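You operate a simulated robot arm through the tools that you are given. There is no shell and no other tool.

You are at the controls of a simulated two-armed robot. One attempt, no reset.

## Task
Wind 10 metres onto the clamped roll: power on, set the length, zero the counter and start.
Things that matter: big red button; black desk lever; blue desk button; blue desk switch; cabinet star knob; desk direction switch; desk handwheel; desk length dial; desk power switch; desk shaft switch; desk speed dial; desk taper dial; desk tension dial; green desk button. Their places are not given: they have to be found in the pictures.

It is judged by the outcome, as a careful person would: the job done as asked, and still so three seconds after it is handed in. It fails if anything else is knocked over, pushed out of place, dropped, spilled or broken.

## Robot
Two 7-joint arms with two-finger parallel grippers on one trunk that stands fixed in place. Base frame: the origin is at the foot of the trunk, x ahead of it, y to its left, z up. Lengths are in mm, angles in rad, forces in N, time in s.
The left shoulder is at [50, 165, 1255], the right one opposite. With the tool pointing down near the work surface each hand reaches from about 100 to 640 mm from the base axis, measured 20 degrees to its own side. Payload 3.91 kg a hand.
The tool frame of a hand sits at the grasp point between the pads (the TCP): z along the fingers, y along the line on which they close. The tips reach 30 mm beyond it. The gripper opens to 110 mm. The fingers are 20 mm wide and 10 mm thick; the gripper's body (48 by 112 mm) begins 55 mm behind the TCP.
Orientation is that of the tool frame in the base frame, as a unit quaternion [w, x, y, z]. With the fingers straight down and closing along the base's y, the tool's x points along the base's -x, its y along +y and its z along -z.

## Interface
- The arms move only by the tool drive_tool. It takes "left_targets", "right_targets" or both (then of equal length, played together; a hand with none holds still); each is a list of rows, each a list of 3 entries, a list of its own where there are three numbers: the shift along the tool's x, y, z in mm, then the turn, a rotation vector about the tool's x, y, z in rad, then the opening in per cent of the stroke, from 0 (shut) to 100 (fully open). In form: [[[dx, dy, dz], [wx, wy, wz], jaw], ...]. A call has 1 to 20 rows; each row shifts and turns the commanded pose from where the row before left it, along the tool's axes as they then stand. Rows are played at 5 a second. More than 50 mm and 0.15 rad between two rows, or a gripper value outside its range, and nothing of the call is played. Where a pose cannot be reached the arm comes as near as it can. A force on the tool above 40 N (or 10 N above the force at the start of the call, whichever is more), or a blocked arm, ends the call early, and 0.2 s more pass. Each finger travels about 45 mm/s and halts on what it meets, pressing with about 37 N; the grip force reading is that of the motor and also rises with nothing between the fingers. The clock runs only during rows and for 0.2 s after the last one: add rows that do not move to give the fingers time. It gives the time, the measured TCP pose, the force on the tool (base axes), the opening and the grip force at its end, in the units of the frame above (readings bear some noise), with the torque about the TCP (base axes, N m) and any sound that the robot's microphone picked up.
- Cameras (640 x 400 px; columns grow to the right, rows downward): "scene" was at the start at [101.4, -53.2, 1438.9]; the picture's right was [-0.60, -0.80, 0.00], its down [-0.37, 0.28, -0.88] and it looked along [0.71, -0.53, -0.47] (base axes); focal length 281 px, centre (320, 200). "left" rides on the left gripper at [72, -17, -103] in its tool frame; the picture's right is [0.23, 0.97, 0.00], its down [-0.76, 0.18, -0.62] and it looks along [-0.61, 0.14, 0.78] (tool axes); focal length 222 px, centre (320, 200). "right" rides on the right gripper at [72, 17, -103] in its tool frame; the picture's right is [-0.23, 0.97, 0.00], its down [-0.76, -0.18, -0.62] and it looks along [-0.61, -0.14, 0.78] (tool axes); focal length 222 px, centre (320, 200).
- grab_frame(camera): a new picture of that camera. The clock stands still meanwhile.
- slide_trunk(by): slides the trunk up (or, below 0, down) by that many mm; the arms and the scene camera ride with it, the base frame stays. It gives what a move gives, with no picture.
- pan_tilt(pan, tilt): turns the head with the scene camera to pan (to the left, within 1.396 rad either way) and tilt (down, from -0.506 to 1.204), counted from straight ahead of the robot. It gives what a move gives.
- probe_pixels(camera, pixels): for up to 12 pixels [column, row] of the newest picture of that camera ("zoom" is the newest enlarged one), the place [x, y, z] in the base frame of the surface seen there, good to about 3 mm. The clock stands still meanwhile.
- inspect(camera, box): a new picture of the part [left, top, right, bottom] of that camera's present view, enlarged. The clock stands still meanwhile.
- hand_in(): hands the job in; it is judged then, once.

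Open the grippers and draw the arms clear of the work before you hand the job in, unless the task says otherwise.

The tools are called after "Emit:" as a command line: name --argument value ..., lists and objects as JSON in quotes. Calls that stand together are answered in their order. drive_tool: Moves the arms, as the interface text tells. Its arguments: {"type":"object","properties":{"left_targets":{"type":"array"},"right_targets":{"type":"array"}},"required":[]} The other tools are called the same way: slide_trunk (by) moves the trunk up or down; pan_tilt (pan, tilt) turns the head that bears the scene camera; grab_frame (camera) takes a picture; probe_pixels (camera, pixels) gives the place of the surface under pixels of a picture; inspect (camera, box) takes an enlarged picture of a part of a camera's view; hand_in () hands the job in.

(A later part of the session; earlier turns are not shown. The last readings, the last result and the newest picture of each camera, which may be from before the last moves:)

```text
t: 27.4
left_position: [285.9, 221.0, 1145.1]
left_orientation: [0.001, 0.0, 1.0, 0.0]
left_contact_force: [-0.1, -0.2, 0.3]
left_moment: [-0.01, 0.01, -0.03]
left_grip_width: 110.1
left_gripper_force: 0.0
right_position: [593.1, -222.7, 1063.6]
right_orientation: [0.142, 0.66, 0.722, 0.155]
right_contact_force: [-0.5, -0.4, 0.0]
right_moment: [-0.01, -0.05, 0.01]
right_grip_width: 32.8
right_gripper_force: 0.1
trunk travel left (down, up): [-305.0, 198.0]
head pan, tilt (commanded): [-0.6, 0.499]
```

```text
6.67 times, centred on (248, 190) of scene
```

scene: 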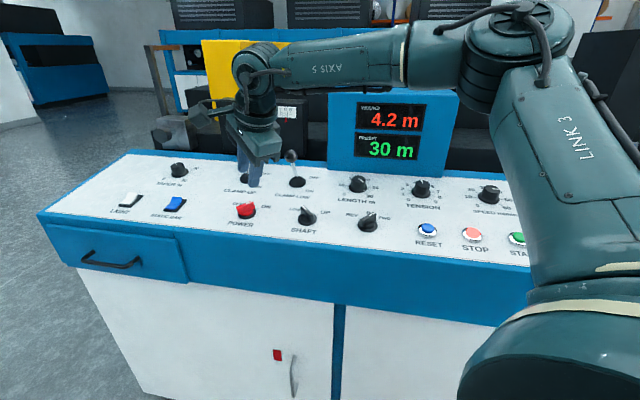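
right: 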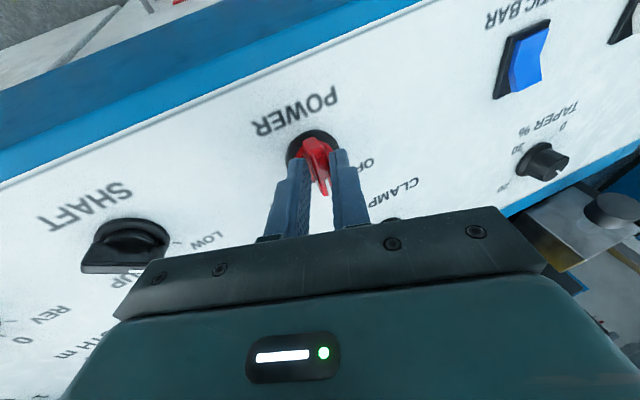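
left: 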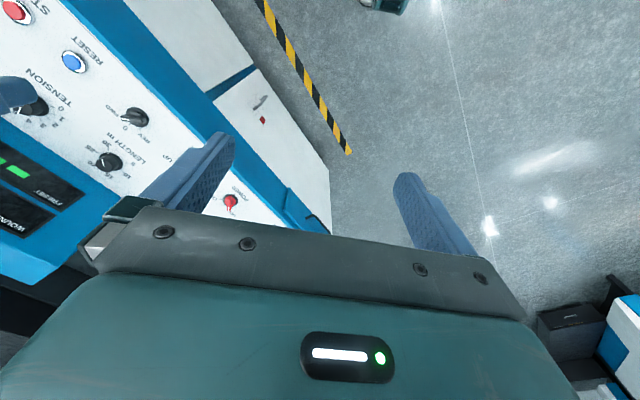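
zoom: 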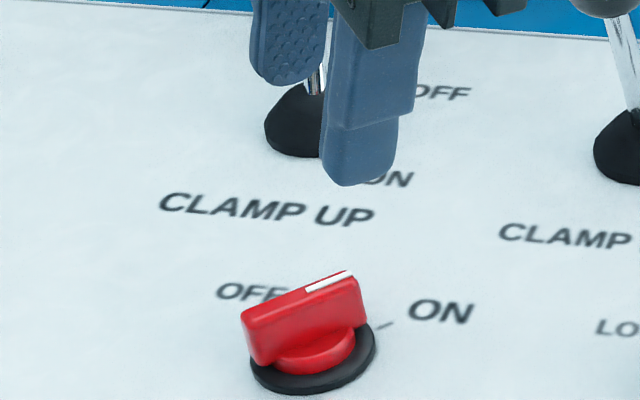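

Power is ON: WOUND 4.2 m, PRESET 30 m. Next is the LENGTH dial at (357,184); I zoom and probe its top, skirt and surroundings.

Emit:
inspect --camera "scene" --box '[317, 160, 397, 210]'

Emit:
probe_pixels --camera "zoom" --pixels '[[320, 125], [290, 135], [360, 140], [325, 160], [325, 190], [258, 215], [325, 237], [385, 215], [230, 205], [430, 225], [200, 250], [330, 330]]'

```text
8.00 times, centred on (357, 185) of scene
```

zoom: 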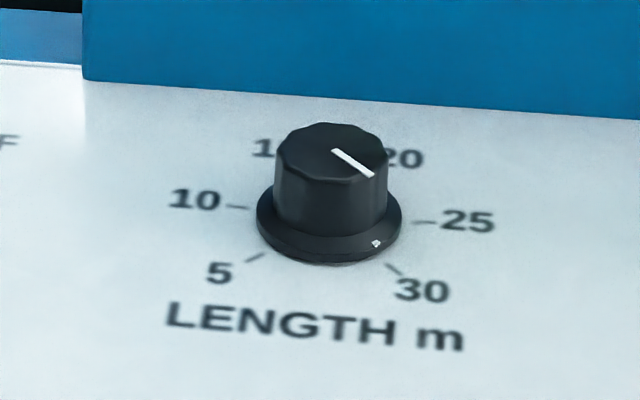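

```text
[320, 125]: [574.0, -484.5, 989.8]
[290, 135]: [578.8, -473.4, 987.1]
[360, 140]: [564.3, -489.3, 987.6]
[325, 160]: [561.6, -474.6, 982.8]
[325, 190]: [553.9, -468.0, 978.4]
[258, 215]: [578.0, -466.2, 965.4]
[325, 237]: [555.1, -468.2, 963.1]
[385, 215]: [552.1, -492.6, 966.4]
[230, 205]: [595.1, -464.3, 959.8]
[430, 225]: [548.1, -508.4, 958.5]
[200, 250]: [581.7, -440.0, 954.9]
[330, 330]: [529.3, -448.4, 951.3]
```

The dial's axis foot is about (570,-483,959.5), top ~28 mm above the panel. I back the hand off the switch, re-align it to the panel normal with a clockwise yaw (~97°), and carry it over to the dial, passing well left of the display box and clear of the black lever knob at (635,-336,1057).

Emit:
drive_tool --right_targets '[[[2.7, -17, -35.1], [0, 0, 0], 30], [[0, 0, 0], [0.098, -0.0546, 0.063], 30], [[0, 0, 0], [0.098, -0.0546, 0.063], 30], [[0, 0, 0], [0.098, -0.0546, 0.063], 30], [[-40.5, 3.5, 8.8], [0, 0, 0], 30], [[-40.5, 3.5, 8.8], [0, 0, 0], 30], [[-40.5, 3.5, 8.8], [0, 0, 0], 30], [[-40.5, 3.5, 8.8], [0, 0, 0], 40], [[-40.5, 3.5, 8.8], [0, 0, 0], 50], [[-40.5, 3.5, 8.8], [0, 0, 0], 50], [[0, 0, 0], [0, 0, 0], 50]]'

Emit:
grab_frame --camera "right"

Emit:
grab_frame --camera "scene"

```text
t: 29.8
left_position: [285.6, 221.5, 1144.4]
left_orientation: [0.0, 0.0, 1.0, 0.0]
left_contact_force: [-0.1, -0.4, -0.2]
left_moment: [0.01, -0.01, 0.02]
left_grip_width: 109.8
left_gripper_force: 0.0
right_position: [547.8, -476.0, 1062.8]
right_orientation: [0.086, 0.748, 0.658, 0.007]
right_contact_force: [0.4, -0.8, 0.1]
right_moment: [0.03, 0.0, -0.03]
right_grip_width: 54.6
right_gripper_force: 0.1
right hand out of reach, approached as far as the arm can: row 4
trunk travel left (down, up): [-305.0, 198.0]
head pan, tilt (commanded): [-0.6, 0.499]
```

```text
taken
```

right: 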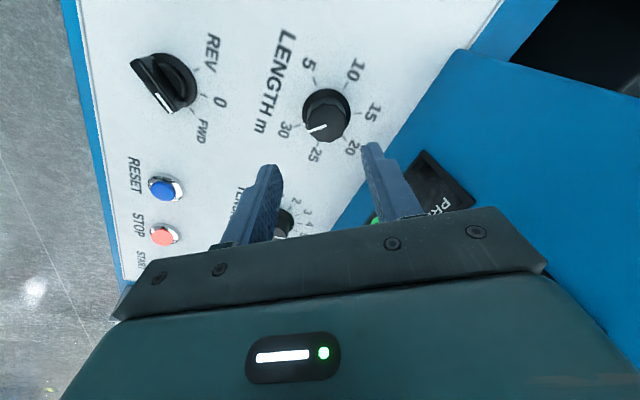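

```text
taken
```

scene: 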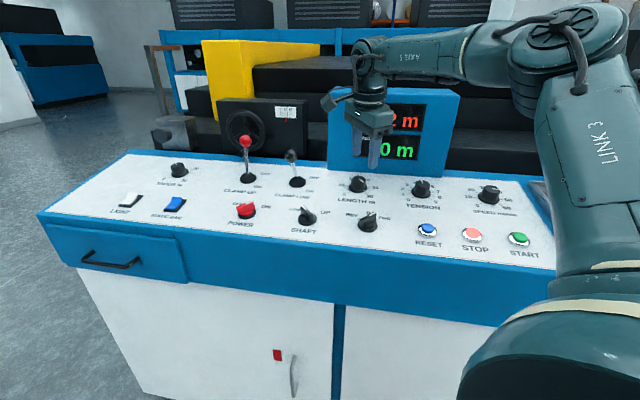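

The hand hovers near the dial with correct tilt; the wrist view shows the dial at (325,115) pointing to 30. I zoom in and probe to refine its axis.

Emit:
inspect --camera "right" --box '[261, 75, 389, 155]'

Emit:
probe_pixels --camera "zoom" --pixels '[[320, 250], [255, 250], [390, 245], [320, 310], [325, 190], [213, 190], [440, 180], [320, 75], [300, 160], [205, 270], [490, 150], [150, 150]]'

```text
5.00 times, centred on (325, 115) of right
```

zoom: 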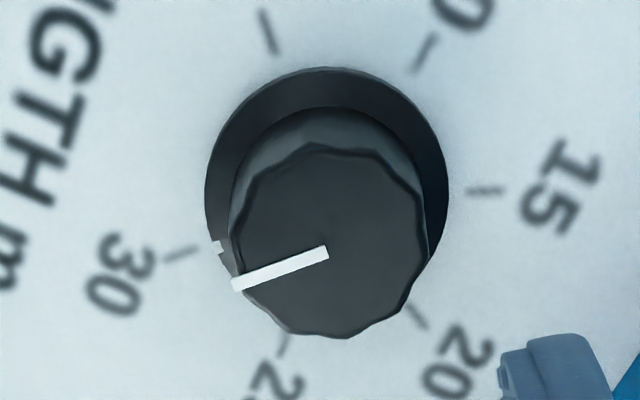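

```text
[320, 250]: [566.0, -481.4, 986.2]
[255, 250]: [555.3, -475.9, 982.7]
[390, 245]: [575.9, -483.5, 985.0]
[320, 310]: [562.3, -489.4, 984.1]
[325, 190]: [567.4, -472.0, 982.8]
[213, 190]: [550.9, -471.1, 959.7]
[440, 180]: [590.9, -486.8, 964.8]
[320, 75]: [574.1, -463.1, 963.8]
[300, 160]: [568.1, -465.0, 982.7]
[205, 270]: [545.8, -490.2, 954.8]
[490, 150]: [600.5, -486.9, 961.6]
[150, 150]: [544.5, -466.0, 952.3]
```

The dial top center is ≈(567.5,-480.5,986), so the axis foot is (570.8,-483.8,959.7), knob diameter ≈30 mm. I descend onto it with jaws at 55 mm, tips ~10 mm above the panel, without closing yet.

Emit:
drive_tool --right_targets '[[[6, 9.3, 15], [0, 0, 0], 50], [[0, 0, 25], [0, 0, 0], 50], [[0, 0, 25], [0, 0, 0], 50], [[0, 0, 0], [0, 0, 0], 50]]'

Emit:
grab_frame --camera "right"

Emit:
inspect --camera "scene" --box '[309, 130, 405, 190]'

```text
t: 30.8
left_position: [285.9, 221.8, 1145.1]
left_orientation: [0.0, 0.0, 1.0, 0.0]
left_contact_force: [0.2, 0.4, 0.3]
left_moment: [0.01, -0.01, -0.01]
left_grip_width: 109.9
left_gripper_force: 0.0
right_position: [565.5, -479.9, 998.5]
right_orientation: [0.086, 0.748, 0.658, 0.006]
right_contact_force: [0.7, -0.2, -0.2]
right_moment: [-0.01, 0.0, 0.04]
right_grip_width: 54.8
right_gripper_force: 0.1
trunk travel left (down, up): [-305.0, 198.0]
head pan, tilt (commanded): [-0.6, 0.499]
```

```text
taken
```

right: 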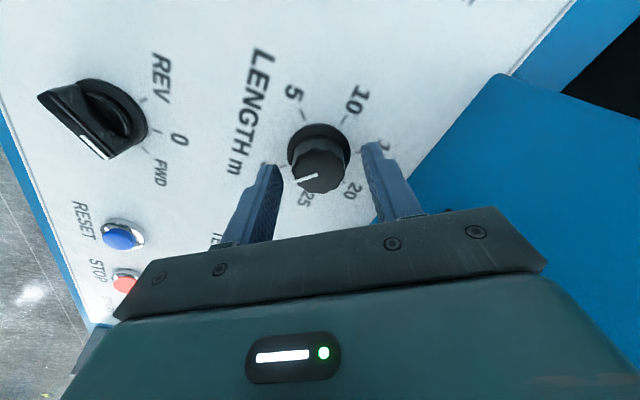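

```text
6.67 times, centred on (357, 160) of scene
```

zoom: 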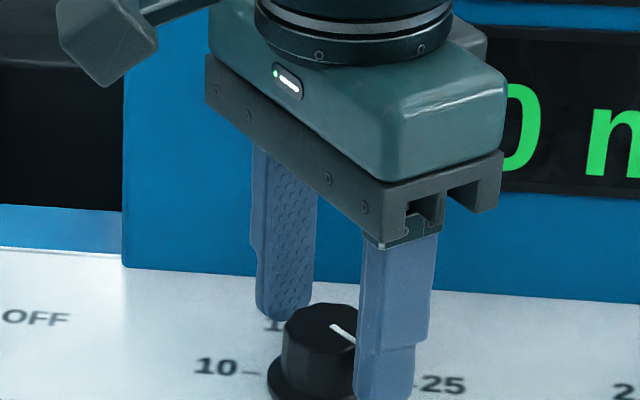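

The fingers stand on both sides of the dial. I close onto it and check the grip.

Emit:
drive_tool --right_targets '[[[0, 0, 0], [0, 0, 0], 22], [[0, 0, 0], [0, 0, 0], 22], [[0, 0, 0], [0, 0, 0], 22], [[0, 0, 0], [0, 0, 0], 22]]'

Emit:
inspect --camera "right" --box '[261, 100, 389, 180]'

```text
t: 31.8
left_position: [285.7, 221.5, 1146.5]
left_orientation: [0.0, 0.0, 1.0, 0.001]
left_contact_force: [-0.1, -0.3, 0.0]
left_moment: [0.02, 0.01, -0.01]
left_grip_width: 109.9
left_gripper_force: 0.0
right_position: [563.4, -480.3, 998.8]
right_orientation: [0.087, 0.748, 0.658, 0.006]
right_contact_force: [-5.8, 2.7, -4.1]
right_moment: [-0.17, -0.12, -0.02]
right_grip_width: 34.6
right_gripper_force: 44.9
trunk travel left (down, up): [-305.0, 198.0]
head pan, tilt (commanded): [-0.6, 0.499]
```

```text
5.00 times, centred on (325, 140) of right
```

zoom: 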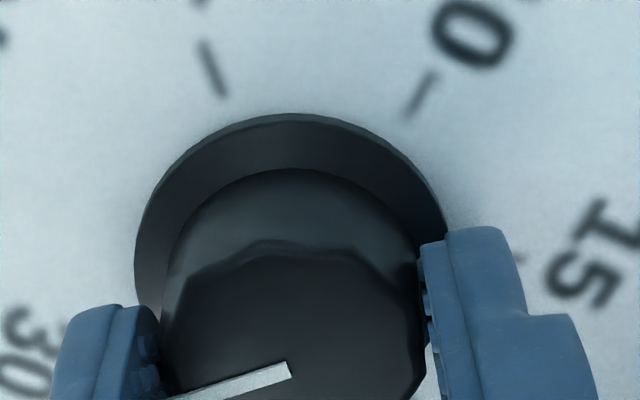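

Gripped at 34.6 mm with a slight side load (-5.8 N in x), so I shift 2 mm to center on the knob and turn counter-clockwise 0.84 rad, then check the readout.

Emit:
drive_tool --right_targets '[[[0, -2, 0], [0, 0, 0], 22], [[0, 0, 0], [0, 0, -0.14], 22], [[0, 0, 0], [0, 0, -0.14], 22], [[0, 0, 0], [0, 0, -0.14], 22], [[0, 0, 0], [0, 0, -0.14], 22], [[0, 0, 0], [0, 0, -0.14], 22], [[0, 0, 0], [0, 0, -0.14], 22], [[0, 0, 0], [0, 0, 0], 22]]'

Emit:
grab_frame --camera "scene"

Emit:
grab_frame --camera "right"

```text
t: 33.5
left_position: [288.3, 221.3, 1146.2]
left_orientation: [-0.001, 0.0, 1.0, -0.001]
left_contact_force: [-0.7, -0.1, 0.1]
left_moment: [-0.01, 0.03, -0.01]
left_grip_width: 110.2
left_gripper_force: 0.0
right_position: [565.0, -480.5, 997.6]
right_orientation: [0.084, 0.414, 0.906, -0.028]
right_contact_force: [22.9, -1.1, 11.4]
right_moment: [0.5, 0.43, 0.0]
right_grip_width: 34.9
right_gripper_force: 45.0
trunk travel left (down, up): [-305.0, 198.0]
head pan, tilt (commanded): [-0.6, 0.499]
```

```text
taken
```

scene: 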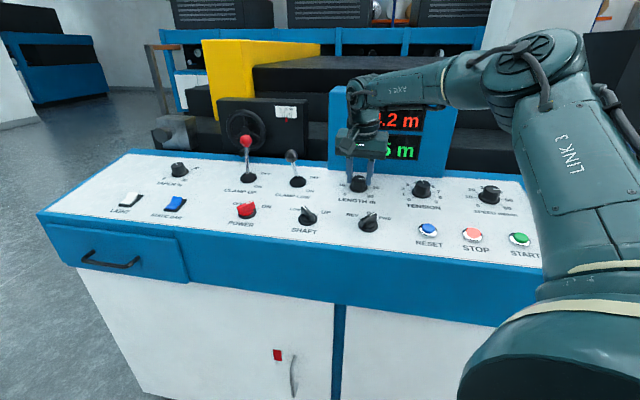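

```text
taken
```

right: 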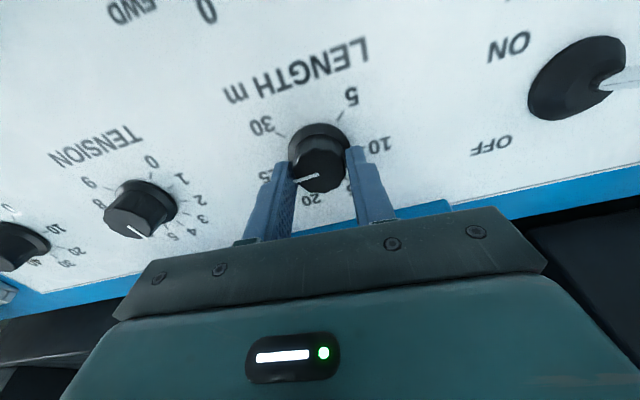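

The preset now reads _5 m (25) and the pointer is at 25, so turning works, but side force rose to 23 N. I inspect how the knob sits between the fingers before regripping.

Emit:
inspect --camera "right" --box '[255, 110, 383, 190]'

Emit:
inspect --camera "scene" --box '[309, 100, 437, 180]'

```text
5.00 times, centred on (319, 150) of right
```

zoom: 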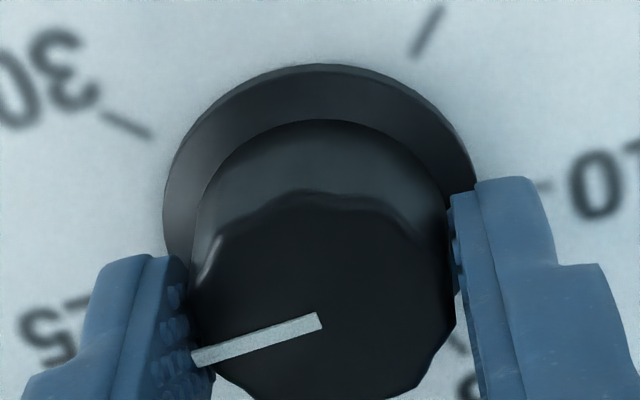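

```text
5.00 times, centred on (373, 140) of scene
```

zoom: 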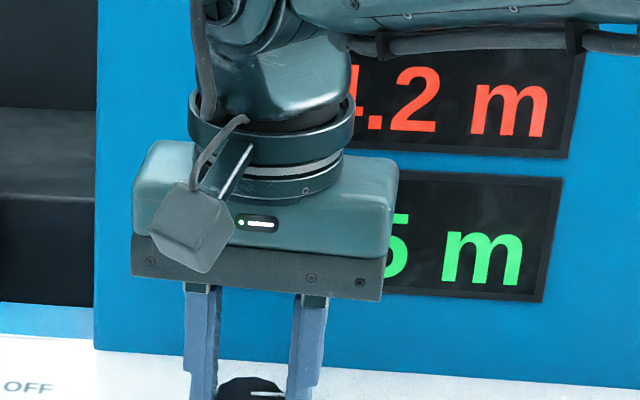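

I open the jaws here (dial should stay at 25) and re-probe the knob against the fingers to recenter.

Emit:
drive_tool --right_targets '[[[0, 0, 0], [0, 0, 0], 50], [[0, 0, 0], [0, 0, 0], 50], [[0, 0, 0], [0, 0, 0], 50]]'

Emit:
inspect --camera "right" --box '[239, 100, 399, 200]'

Emit:
probe_pixels --camera "zoom" --pixels '[[325, 270], [260, 270], [385, 265], [320, 230], [325, 330], [150, 250], [100, 260], [480, 180], [530, 200], [320, 120]]'

```text
t: 34.4
left_position: [286.7, 221.5, 1144.6]
left_orientation: [-0.001, 0.0, 1.0, -0.001]
left_contact_force: [-1.1, -0.3, 0.7]
left_moment: [0.0, -0.04, -0.03]
left_grip_width: 109.9
left_gripper_force: 0.1
right_position: [561.8, -480.9, 997.2]
right_orientation: [0.081, 0.416, 0.905, -0.029]
right_contact_force: [0.6, 1.1, -0.1]
right_moment: [0.0, -0.02, 0.01]
right_grip_width: 54.8
right_gripper_force: 0.0
trunk travel left (down, up): [-305.0, 198.0]
head pan, tilt (commanded): [-0.6, 0.499]
```

```text
4.00 times, centred on (319, 150) of right
```

zoom: 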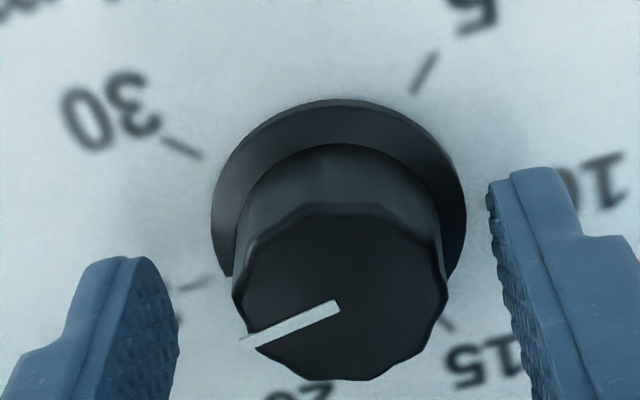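

```text
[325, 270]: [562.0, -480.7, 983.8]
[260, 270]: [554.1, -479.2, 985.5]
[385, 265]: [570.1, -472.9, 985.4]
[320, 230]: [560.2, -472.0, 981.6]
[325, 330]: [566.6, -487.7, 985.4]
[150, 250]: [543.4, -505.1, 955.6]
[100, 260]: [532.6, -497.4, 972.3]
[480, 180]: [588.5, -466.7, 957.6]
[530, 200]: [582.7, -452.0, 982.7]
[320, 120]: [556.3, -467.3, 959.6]
```

The refined axis at TCP height is about (564,-478.6); the hand is ~3 mm off along its closing axis. I shift by 3.2 mm, regrip, and check the load.

Emit:
drive_tool --right_targets '[[[0.3, 3.2, 0], [0, 0, 0], 50], [[0, 0, 0], [0, 0, 0], 22], [[0, 0, 0], [0, 0, 0], 22], [[0, 0, 0], [0, 0, 0], 22], [[0, 0, 0], [0, 0, 0], 22]]'

```text
t: 35.5
left_position: [286.3, 220.3, 1144.8]
left_orientation: [0.0, 0.0, 1.0, 0.0]
left_contact_force: [0.6, 0.5, 0.2]
left_moment: [-0.02, 0.0, -0.02]
left_grip_width: 109.8
left_gripper_force: 0.1
right_position: [564.4, -479.3, 998.8]
right_orientation: [0.082, 0.416, 0.905, -0.03]
right_contact_force: [-1.7, -2.2, 0.4]
right_moment: [-0.22, 0.4, -0.06]
right_grip_width: 34.4
right_gripper_force: 44.7
trunk travel left (down, up): [-305.0, 198.0]
head pan, tilt (commanded): [-0.6, 0.499]
```

Load is nearly zero now (≈3 N). I turn counter-clockwise 0.84 rad and watch the force and the readout.

Emit:
drive_tool --right_targets '[[[0, 0, 0], [0, 0, -0.14], 22], [[0, 0, 0], [0, 0, -0.14], 22], [[0, 0, 0], [0, 0, -0.14], 22], [[0, 0, 0], [0, 0, -0.14], 22], [[0, 0, 0], [0, 0, -0.14], 22], [[0, 0, 0], [0, 0, -0.14], 22], [[0, 0, 0], [0, 0, 0], 22]]'

Emit:
inspect --camera "scene" --box '[309, 100, 469, 200]'

Emit:
grab_frame --camera "right"

```text
t: 37.1
left_position: [285.3, 219.9, 1146.3]
left_orientation: [0.001, -0.001, 1.0, 0.002]
left_contact_force: [1.0, 0.3, -0.3]
left_moment: [0.0, 0.04, 0.0]
left_grip_width: 109.9
left_gripper_force: 0.1
right_position: [561.9, -479.1, 994.3]
right_orientation: [0.062, 0.022, 0.996, -0.06]
right_contact_force: [4.5, -29.2, 17.2]
right_moment: [-0.64, 0.25, -0.19]
right_grip_width: 34.0
right_gripper_force: 45.6
right hand out of reach, approached as far as the arm can: row 6
trunk travel left (down, up): [-305.0, 198.0]
head pan, tilt (commanded): [-0.6, 0.499]
```

```text
4.00 times, centred on (389, 150) of scene
```

zoom: 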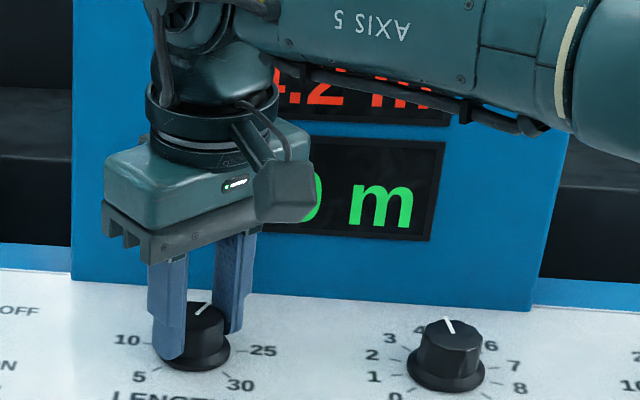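

```text
taken
```

right: 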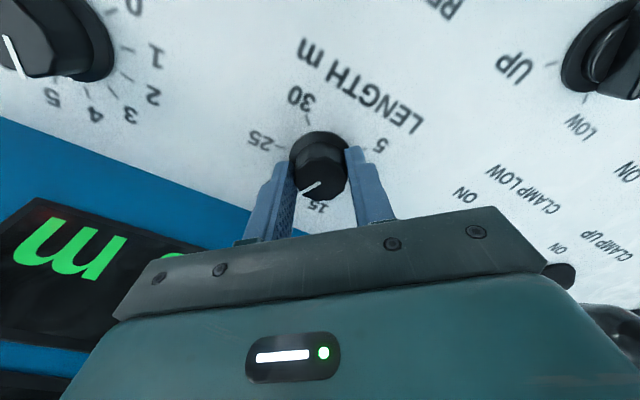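

Preset now shows _0 m (20) with the pointer at 20; the last row hit the arm's reach limit and loaded the hand (-29 N). I open the jaws and rotate back clockwise in the air around the knob for the next stroke.

Emit:
drive_tool --right_targets '[[[0, 0, 0], [0, 0, 0], 50], [[0, 0, 0], [0, 0, 0], 50], [[0, 0, 0], [0, 0, 0], 50]]'

Emit:
drive_tool --right_targets '[[[0, 0, 0], [0, 0, 0.14], 50], [[0, 0, 0], [0, 0, 0.14], 50], [[0, 0, 0], [0, 0, 0.14], 50], [[0, 0, 0], [0, 0, 0.14], 50], [[0, 0, 0], [0, 0, 0.14], 50], [[0, 0, 0], [0, 0, 0.14], 50], [[0, 0, 0], [0, 0, 0.14], 50], [[0, 0, 0], [0, 0, 0.14], 50], [[0, 0, 0], [0, 0, 0.14], 50], [[0, 0, 0], [0, 0, 0.14], 50], [[0, 0, 0], [0, 0, 0], 50]]'

Emit:
inspect --camera "right" --box '[239, 100, 399, 200]'

```text
t: 38.0
left_position: [284.5, 220.7, 1145.1]
left_orientation: [0.0, 0.0, 1.0, 0.0]
left_contact_force: [0.4, 0.2, 0.0]
left_moment: [0.04, 0.02, 0.01]
left_grip_width: 110.0
left_gripper_force: 0.0
right_position: [563.6, -472.9, 994.0]
right_orientation: [0.06, 0.018, 0.996, -0.057]
right_contact_force: [-0.1, -0.5, 0.0]
right_moment: [-0.01, -0.02, -0.03]
right_grip_width: 55.2
right_gripper_force: 0.0
trunk travel left (down, up): [-305.0, 198.0]
head pan, tilt (commanded): [-0.6, 0.499]
```

```text
t: 40.4
left_position: [285.6, 221.4, 1144.2]
left_orientation: [0.001, 0.0, 1.0, 0.0]
left_contact_force: [-1.1, -0.4, 0.3]
left_moment: [0.03, 0.0, -0.02]
left_grip_width: 110.0
left_gripper_force: 0.1
right_position: [563.2, -470.9, 994.6]
right_orientation: [0.087, 0.65, 0.755, -0.005]
right_contact_force: [-0.6, -0.5, 0.6]
right_moment: [-0.02, 0.03, 0.0]
right_grip_width: 54.9
right_gripper_force: 0.1
trunk travel left (down, up): [-305.0, 198.0]
head pan, tilt (commanded): [-0.6, 0.499]
```

```text
4.00 times, centred on (319, 150) of right
```

zoom: 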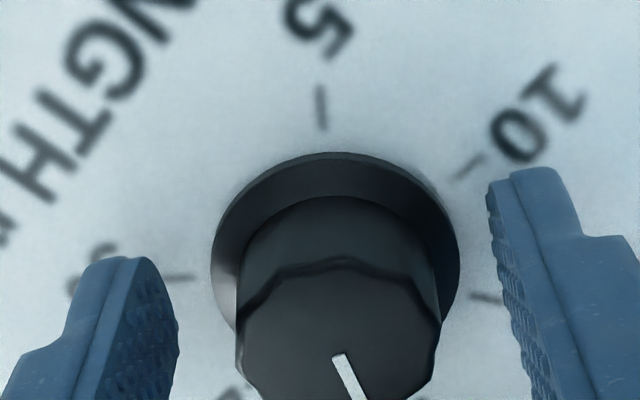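

The commanded pose slipped 8 mm in y after the reach clamp. I shift back to the knob axis (564,-478.6,998), add 0.28 rad clockwise, then regrip and check load.

Emit:
drive_tool --right_targets '[[[-8.1, 0, -2.3], [0, 0, 0], 50], [[0, 0, 0], [0, 0, 0.14], 50], [[0, 0, 0], [0, 0, 0.14], 50], [[0, 0, 0], [0, 0, 0], 50]]'

Emit:
inspect --camera "right" --box '[239, 100, 399, 200]'

```text
t: 41.4
left_position: [285.3, 222.0, 1145.9]
left_orientation: [0.0, 0.001, 1.0, 0.0]
left_contact_force: [-0.3, -0.2, 0.0]
left_moment: [-0.01, 0.03, -0.02]
left_grip_width: 109.8
left_gripper_force: 0.1
right_position: [564.2, -478.6, 997.8]
right_orientation: [0.087, 0.748, 0.657, 0.006]
right_contact_force: [-0.3, 0.6, -0.3]
right_moment: [0.04, 0.01, -0.03]
right_grip_width: 55.0
right_gripper_force: 0.1
trunk travel left (down, up): [-305.0, 198.0]
head pan, tilt (commanded): [-0.6, 0.499]
```

```text
4.00 times, centred on (319, 150) of right
```

zoom: 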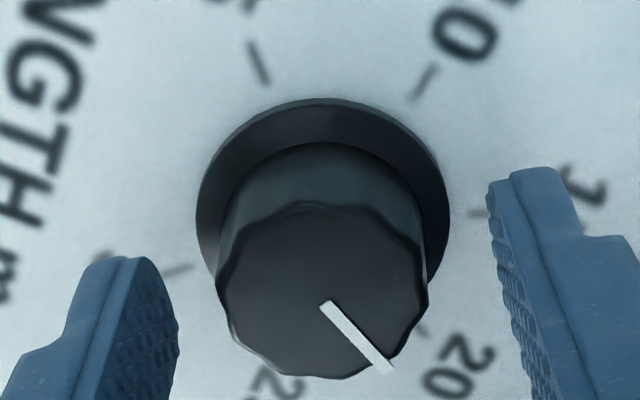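

Pointer sits at 20 and the hand is at (564.2,-478.6,997.8) as planned. I close and turn counter-clockwise 1.26 rad.

Emit:
drive_tool --right_targets '[[[0, 0, 0], [0, 0, 0], 22], [[0, 0, 0], [0, 0, 0], 22], [[0, 0, 0], [0, 0, 0], 22], [[0, 0, 0], [0, 0, 0], 22], [[0, 0, 0], [0, 0, -0.14], 22], [[0, 0, 0], [0, 0, -0.14], 22], [[0, 0, 0], [0, 0, -0.14], 22], [[0, 0, 0], [0, 0, -0.14], 22], [[0, 0, 0], [0, 0, -0.14], 22], [[0, 0, 0], [0, 0, -0.14], 22], [[0, 0, 0], [0, 0, 0], 22]]'

Emit:
inspect --camera "scene" --box '[309, 100, 469, 200]'

```text
t: 43.8
left_position: [286.6, 221.4, 1145.3]
left_orientation: [0.0, -0.001, 1.0, 0.0]
left_contact_force: [0.3, 0.2, 0.2]
left_moment: [0.03, -0.01, 0.0]
left_grip_width: 110.0
left_gripper_force: 0.1
right_position: [563.4, -479.0, 998.7]
right_orientation: [0.082, 0.415, 0.906, -0.03]
right_contact_force: [3.7, -4.3, 3.6]
right_moment: [0.2, 0.85, -0.05]
right_grip_width: 34.4
right_gripper_force: 44.8
trunk travel left (down, up): [-305.0, 198.0]
head pan, tilt (commanded): [-0.6, 0.499]
```

```text
4.00 times, centred on (389, 150) of scene
```

zoom: 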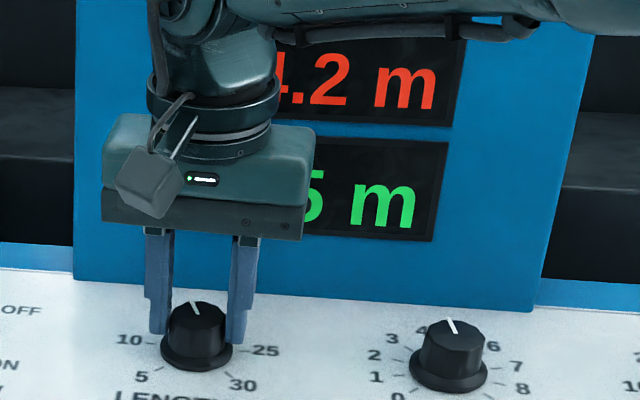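

Preset reads 15 m now with low load. I turn a further 0.56 rad counter-clockwise.

Emit:
drive_tool --right_targets '[[[0, 0, 0], [0, 0, -0.14], 22], [[0, 0, 0], [0, 0, -0.14], 22], [[0, 0, 0], [0, 0, -0.14], 22], [[0, 0, 0], [0, 0, -0.14], 22], [[0, 0, 0], [0, 0, 0], 22]]'

Emit:
inspect --camera "scene" --box '[309, 100, 469, 200]'

Emit:
inspect --camera "right" --box '[239, 100, 399, 200]'

```text
t: 45.0
left_position: [284.9, 221.8, 1144.7]
left_orientation: [0.0, 0.0, 1.0, 0.0]
left_contact_force: [-0.5, -0.6, -0.2]
left_moment: [-0.01, 0.03, 0.02]
left_grip_width: 109.7
left_gripper_force: 0.1
right_position: [563.8, -478.9, 998.7]
right_orientation: [0.07, 0.148, 0.985, -0.052]
right_contact_force: [4.6, -2.9, 8.6]
right_moment: [-0.1, 0.93, -0.12]
right_grip_width: 34.5
right_gripper_force: 45.0
trunk travel left (down, up): [-305.0, 198.0]
head pan, tilt (commanded): [-0.6, 0.499]
```

```text
4.00 times, centred on (389, 150) of scene
```

zoom: 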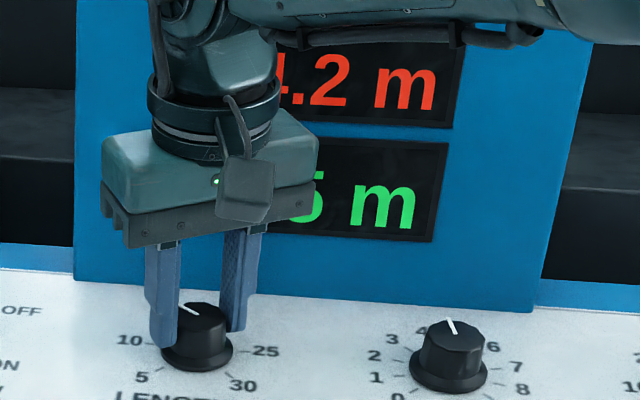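

```text
4.00 times, centred on (319, 150) of right
```

zoom: 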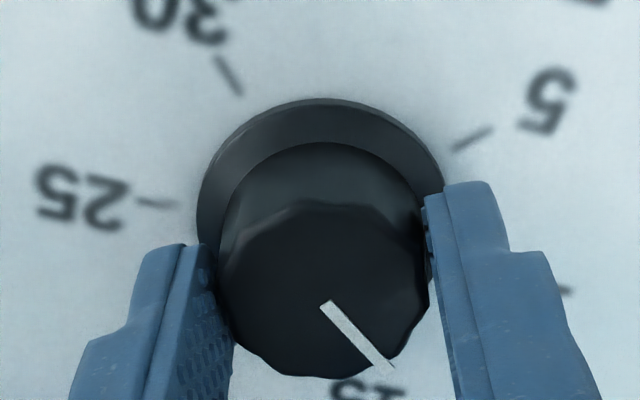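

Readout still 15 with the pointer about 43% of the way to 10. I turn one more 0.12 rad within reach, then release and go back for a final stroke.

Emit:
drive_tool --right_targets '[[[0, 0, 0], [0, 0, -0.06], 22], [[0, 0, 0], [0, 0, -0.06], 22], [[0, 0, 0], [0, 0, 0], 22]]'

Emit:
inspect --camera "scene" --box '[309, 100, 469, 200]'

Emit:
drive_tool --right_targets '[[[0, 0, 0], [0, 0, 0], 50], [[0, 0, 0], [0, 0, 0], 50], [[0, 0, 0], [0, 0, 0], 50]]'

Emit:
inspect --camera "right" --box '[239, 100, 399, 200]'

Emit:
inspect --camera "scene" --box '[309, 100, 469, 200]'

```text
t: 45.8
left_position: [286.7, 222.4, 1144.7]
left_orientation: [0.0, 0.0, 1.0, 0.0]
left_contact_force: [-0.4, -0.4, 0.1]
left_moment: [0.0, 0.01, 0.03]
left_grip_width: 109.8
left_gripper_force: 0.1
right_position: [564.0, -478.5, 998.8]
right_orientation: [0.068, 0.089, 0.992, -0.056]
right_contact_force: [5.9, -0.1, 3.8]
right_moment: [-0.63, -0.81, 0.05]
right_grip_width: 34.3
right_gripper_force: 44.7
trunk travel left (down, up): [-305.0, 198.0]
head pan, tilt (commanded): [-0.6, 0.499]
```

```text
4.00 times, centred on (389, 150) of scene
```

zoom: 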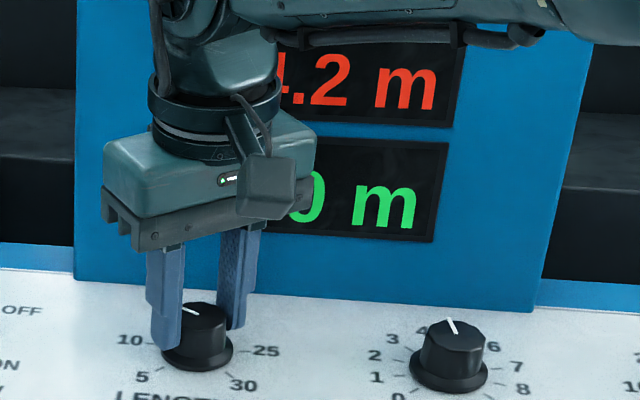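

```text
t: 46.5
left_position: [285.4, 221.1, 1145.5]
left_orientation: [0.0, 0.0, 1.0, 0.0]
left_contact_force: [0.6, 0.8, -0.3]
left_moment: [-0.02, -0.02, 0.01]
left_grip_width: 110.1
left_gripper_force: 0.0
right_position: [563.2, -478.6, 998.4]
right_orientation: [0.067, 0.089, 0.992, -0.055]
right_contact_force: [0.5, 0.3, 1.6]
right_moment: [0.03, 0.0, -0.01]
right_grip_width: 54.8
right_gripper_force: 0.1
trunk travel left (down, up): [-305.0, 198.0]
head pan, tilt (commanded): [-0.6, 0.499]
```

```text
4.00 times, centred on (319, 150) of right
```

zoom: 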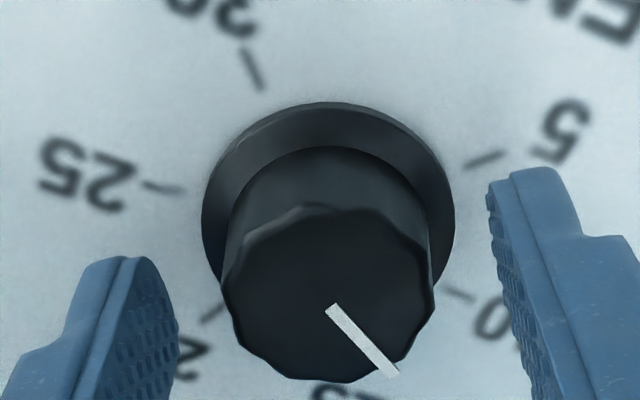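

```text
4.00 times, centred on (389, 150) of scene
```

zoom: 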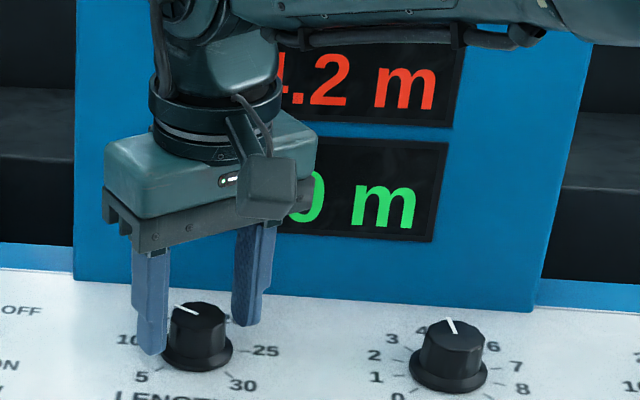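

Readout changed to _0 m, but the pointer is only at about 12 (between 15 and the 10 tick at (460,293)), so I'll set it squarely on 10. I rotate the open jaws back clockwise 0.98 rad around the knob, regrip, and turn another 0.36 rad counter-clockwise.

Emit:
drive_tool --right_targets '[[[0, 0, 0], [0, 0, 0.14], 50], [[0, 0, 0], [0, 0, 0.14], 50], [[0, 0, 0], [0, 0, 0.14], 50], [[0, 0, 0], [0, 0, 0.14], 50], [[0, 0, 0], [0, 0, 0.14], 50], [[0, 0, 0], [0, 0, 0.14], 50], [[0, 0, 0], [0, 0, 0.14], 50], [[0, 0, 0], [0, 0, 0], 22], [[0, 0, 0], [0, 0, 0], 22], [[0, 0, 0], [0, 0, 0], 22], [[0, 0, 0], [0, 0, 0], 22], [[0, 0, 0], [0, 0, -0.12], 22], [[0, 0, 0], [0, 0, -0.12], 22], [[0, 0, 0], [0, 0, -0.12], 22], [[0, 0, 0], [0, 0, 0], 22]]'

Emit:
inspect --camera "scene" --box '[309, 100, 469, 200]'

Emit:
inspect --camera "right" --box '[239, 100, 399, 200]'

```text
t: 49.8
left_position: [287.5, 221.8, 1144.9]
left_orientation: [0.001, 0.0, 1.0, 0.0]
left_contact_force: [0.6, 0.3, 1.2]
left_moment: [0.01, -0.05, 0.0]
left_grip_width: 110.0
left_gripper_force: 0.0
right_position: [564.0, -479.3, 998.1]
right_orientation: [0.081, 0.388, 0.918, -0.032]
right_contact_force: [1.4, 0.3, -2.0]
right_moment: [0.08, 0.25, 0.0]
right_grip_width: 32.7
right_gripper_force: 44.9
trunk travel left (down, up): [-305.0, 198.0]
head pan, tilt (commanded): [-0.6, 0.499]
```

```text
4.00 times, centred on (389, 150) of scene
```

zoom: 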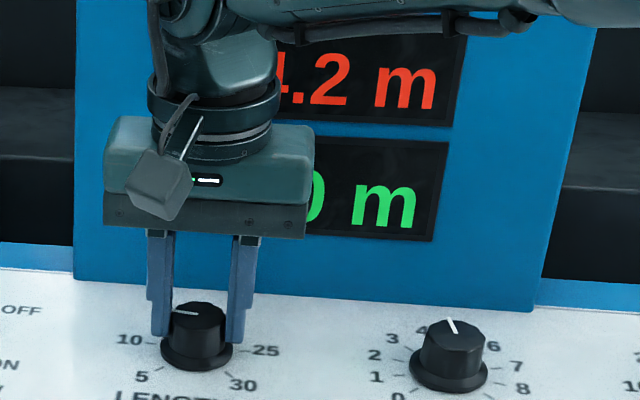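

```text
4.00 times, centred on (319, 150) of right
```

zoom: 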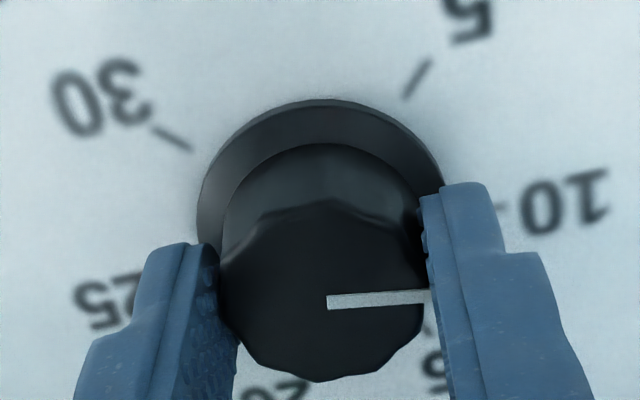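

The pointer now lines up with the 10 tick (around (500,208)). I open the jaws and lift the hand straight off along the normal, then view the readout.

Emit:
drive_tool --right_targets '[[[0, 0, 0], [0, 0, 0], 50], [[0, 0, 0], [0, 0, 0], 50], [[0, 0, 0], [0, 0, 0], 50], [[0, 0, -30], [0, 0, 0], 50], [[0, 0, -40], [0, 0, 0], 50], [[0, 0, -30], [0, 0, 0], 50], [[0, 0, 0], [0, 0, 0], 50]]'

Emit:
inspect --camera "right" --box '[239, 50, 399, 150]'

Emit:
grab_frame --camera "scene"

```text
t: 51.4
left_position: [287.1, 220.9, 1144.2]
left_orientation: [-0.001, -0.001, 1.0, 0.0]
left_contact_force: [-0.2, 0.4, -0.6]
left_moment: [0.0, 0.01, 0.01]
left_grip_width: 110.1
left_gripper_force: 0.1
right_position: [547.0, -466.5, 1100.9]
right_orientation: [0.081, 0.387, 0.918, -0.032]
right_contact_force: [0.4, 0.2, 0.6]
right_moment: [0.02, 0.0, 0.0]
right_grip_width: 55.2
right_gripper_force: 0.0
trunk travel left (down, up): [-305.0, 198.0]
head pan, tilt (commanded): [-0.6, 0.499]
```

```text
4.00 times, centred on (319, 100) of right
```

zoom: 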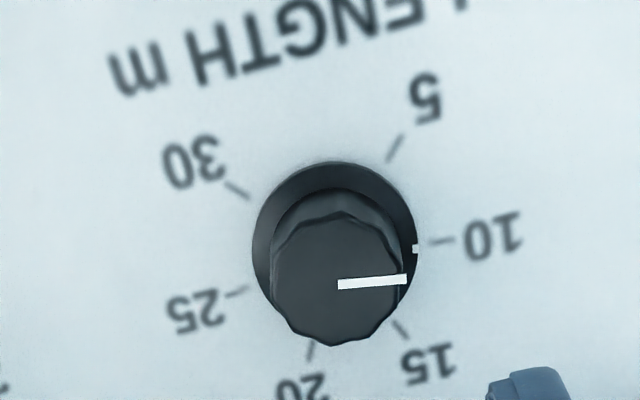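

```text
taken
```

scene: 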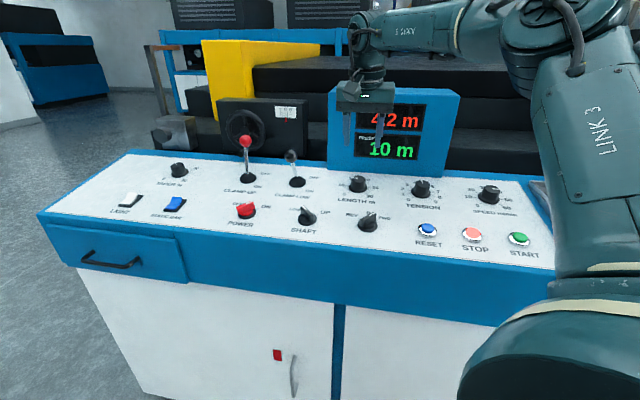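

PRESET reads 10 m with the dial mark on 10. Before starting I check the direction, shaft and speed settings in zooms.

Emit:
inspect --camera "scene" --box '[288, 190, 384, 250]'

Emit:
inspect --camera "scene" --box '[440, 170, 552, 240]'

Emit:
grab_frame --camera "right"

```text
6.67 times, centred on (336, 220) of scene
```

zoom: 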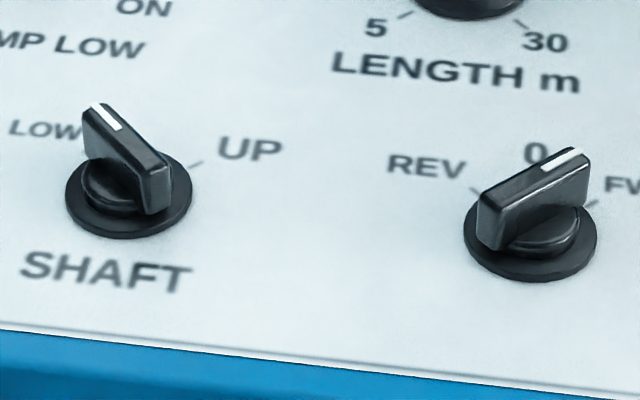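

```text
5.71 times, centred on (496, 205) of scene
```

zoom: 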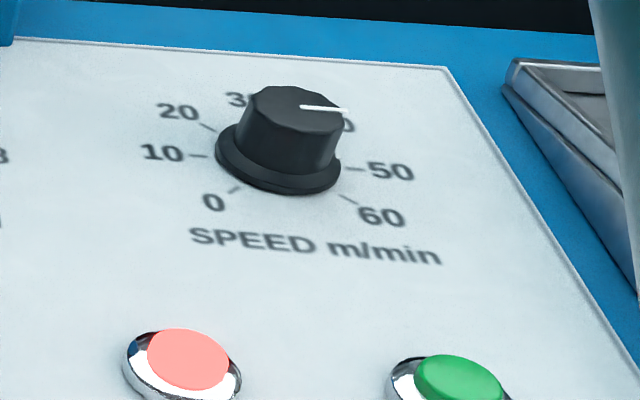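

```text
taken
```

right: 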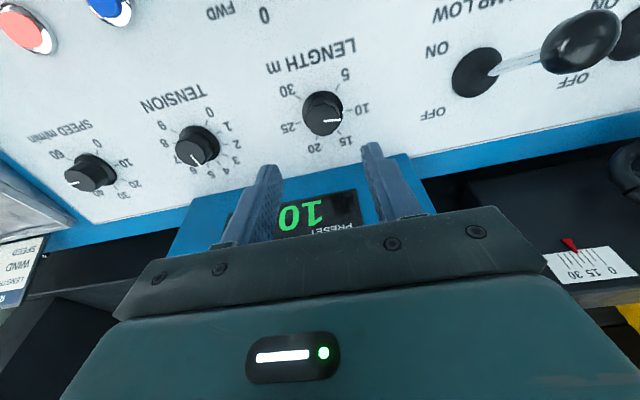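

Shaft is at LOW and direction at FWD (bar ~47° clockwise). I zoom on the speed dial and card from the wrist camera to be sure of the existing settings.

Emit:
inspect --camera "right" --box '[26, 120, 154, 200]'

Emit:
inspect --camera "right" --box '[420, 0, 640, 137]'

```text
5.00 times, centred on (90, 160) of right
```

zoom: 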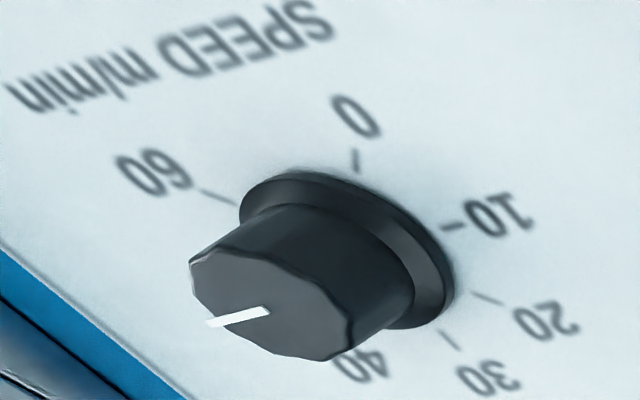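

```text
2.91 times, centred on (530, 68) of right
```

zoom: 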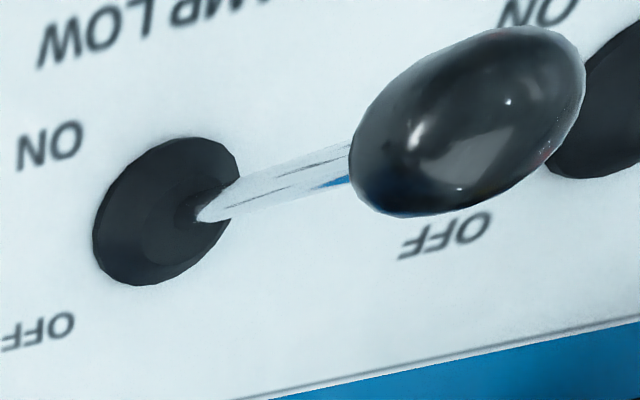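

Everything else is consistent (lower clamp ON, shaft LOW, FWD); speed isn't part of what I was asked, so I leave it. Next, RESET at (428,229): I zoom and probe the buttons.

Emit:
inspect --camera "scene" --box '[404, 208, 548, 298]'

Emit:
probe_pixels --camera "zoom" --pixels '[[108, 90], [108, 80], [92, 93], [125, 93], [108, 103], [108, 115], [513, 130], [513, 120], [495, 132], [530, 132], [513, 143], [513, 160]]'

```text
4.44 times, centred on (476, 253) of scene
```

zoom: 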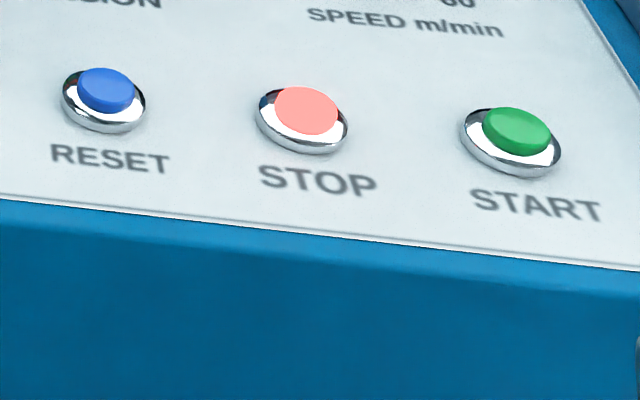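

```text
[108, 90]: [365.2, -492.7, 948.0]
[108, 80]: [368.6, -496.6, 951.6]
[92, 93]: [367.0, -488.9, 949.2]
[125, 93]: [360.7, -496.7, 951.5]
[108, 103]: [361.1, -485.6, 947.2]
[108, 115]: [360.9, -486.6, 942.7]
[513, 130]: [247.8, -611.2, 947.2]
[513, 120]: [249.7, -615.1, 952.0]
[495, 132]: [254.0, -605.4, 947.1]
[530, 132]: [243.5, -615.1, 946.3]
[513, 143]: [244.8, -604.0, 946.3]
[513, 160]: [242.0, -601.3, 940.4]
```

RESET top center ≈ (366.5,-493.5,949.5), START top center ≈ (247.5,-612.5,949). I close the jaws and move to a hover ~35 mm above RESET along the panel normal.

Emit:
drive_tool --right_targets '[[[26.3, -29.7, 12.9], [0, 0, 0], 30], [[26.3, -29.7, 12.9], [0, 0, 0], 10], [[26.3, -29.7, 12.9], [0, 0, 0], 0], [[26.3, -29.7, 12.9], [0, 0, 0], 0], [[26.3, -29.7, 12.9], [0, 0, 0], 0], [[0, 0, 0], [0, 0, 0], 0], [[0, 0, 0], [0, 0, 0], 0]]'

Emit:
grab_frame --camera "right"

Emit:
grab_frame --camera "scene"

```text
t: 53.0
left_position: [285.5, 222.3, 1144.8]
left_orientation: [0.0, 0.0, 1.0, 0.0]
left_contact_force: [0.1, 0.5, 0.1]
left_moment: [0.01, -0.02, 0.02]
left_grip_width: 109.8
left_gripper_force: 0.1
right_position: [362.2, -485.8, 1008.4]
right_orientation: [0.081, 0.389, 0.917, -0.032]
right_contact_force: [0.2, 0.9, -0.2]
right_moment: [0.02, 0.0, 0.0]
right_grip_width: 0.0
right_gripper_force: 36.8
trunk travel left (down, up): [-305.0, 198.0]
head pan, tilt (commanded): [-0.6, 0.499]
```

```text
taken
```

right: 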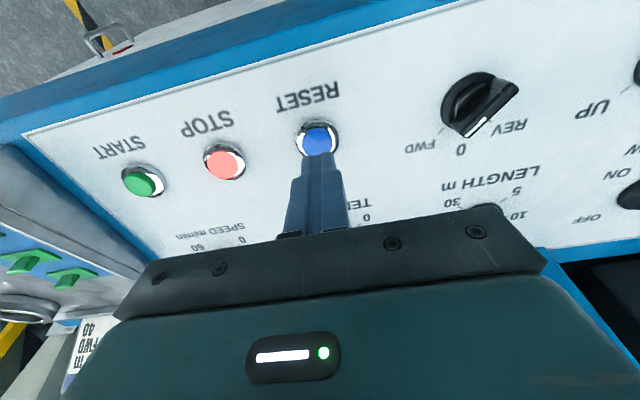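

```text
taken
```

scene: 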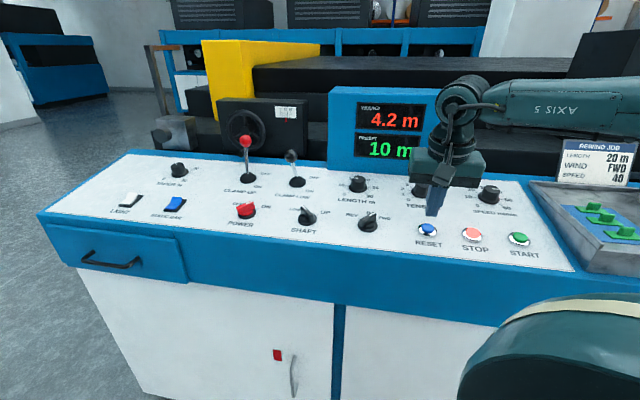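

Tip is ~30 mm above the RESET button, off by ~3 mm; I correct and descend in shrinking steps to press it.

Emit:
drive_tool --right_targets '[[[1.9, -2.5, 10], [0, 0, 0], 0], [[0, 0, 12], [0, 0, 0], 0], [[0, 0, 5], [0, 0, 0], 0], [[0, 0, 2], [0, 0, 0], 0], [[0, 0, 2], [0, 0, 0], 0], [[0, 0, 2], [0, 0, 0], 0]]'

Emit:
inspect --camera "scene" --box '[320, 90, 480, 190]'

Emit:
inspect --camera "scene" --box '[390, 190, 486, 250]'

```text
t: 54.4
left_position: [284.7, 220.2, 1145.1]
left_orientation: [0.0, 0.0, 1.0, 0.001]
left_contact_force: [0.5, 0.2, -0.4]
left_moment: [-0.03, 0.01, -0.02]
left_grip_width: 110.1
left_gripper_force: 0.0
right_position: [362.4, -490.0, 977.0]
right_orientation: [0.081, 0.389, 0.917, -0.033]
right_contact_force: [0.0, 1.1, -0.1]
right_moment: [-0.03, -0.02, 0.01]
right_grip_width: 0.0
right_gripper_force: 37.7
trunk travel left (down, up): [-305.0, 198.0]
head pan, tilt (commanded): [-0.6, 0.499]
```

```text
4.00 times, centred on (400, 140) of scene
```

zoom: 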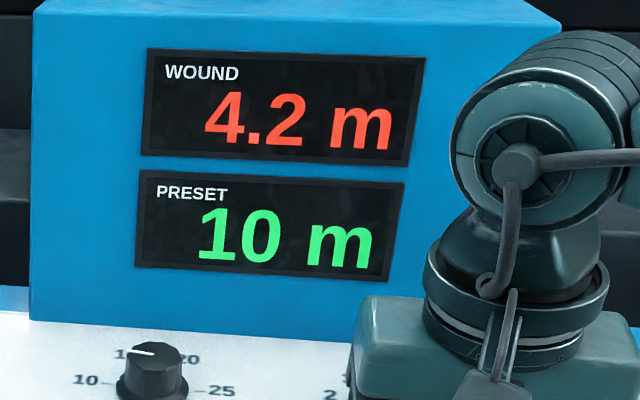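

```text
6.67 times, centred on (438, 220) of scene
```

zoom: 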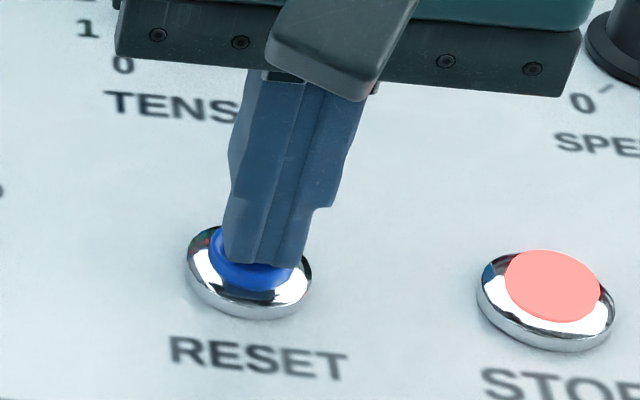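

The tip is right at the RESET cap with no force yet; counter still 4.2 m. I press on in 1.5 mm steps, nudging 2 mm toward the operator.

Emit:
drive_tool --right_targets '[[[2, 0, 0], [0, 0, 0], 0], [[0, 0, 1.5], [0, 0, 0], 0], [[0, 0, 1.5], [0, 0, 0], 0], [[0, 0, 1.5], [0, 0, 0], 0], [[0, 0, 1.5], [0, 0, 0], 0]]'

Emit:
inspect --camera "scene" --box '[320, 90, 480, 190]'

```text
t: 55.5
left_position: [285.5, 221.6, 1145.5]
left_orientation: [0.001, 0.0, 1.0, -0.001]
left_contact_force: [-0.6, 0.1, -0.2]
left_moment: [0.01, 0.02, -0.02]
left_grip_width: 109.9
left_gripper_force: 0.1
right_position: [362.9, -488.4, 972.1]
right_orientation: [0.081, 0.387, 0.918, -0.032]
right_contact_force: [-0.7, 0.9, 1.3]
right_moment: [0.03, -0.02, -0.01]
right_grip_width: 0.2
right_gripper_force: 36.9
trunk travel left (down, up): [-305.0, 198.0]
head pan, tilt (commanded): [-0.6, 0.499]
heard: click
```

```text
4.00 times, centred on (400, 140) of scene
```

zoom: 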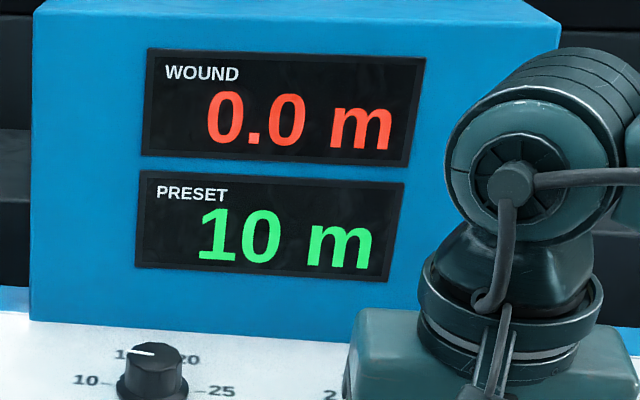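

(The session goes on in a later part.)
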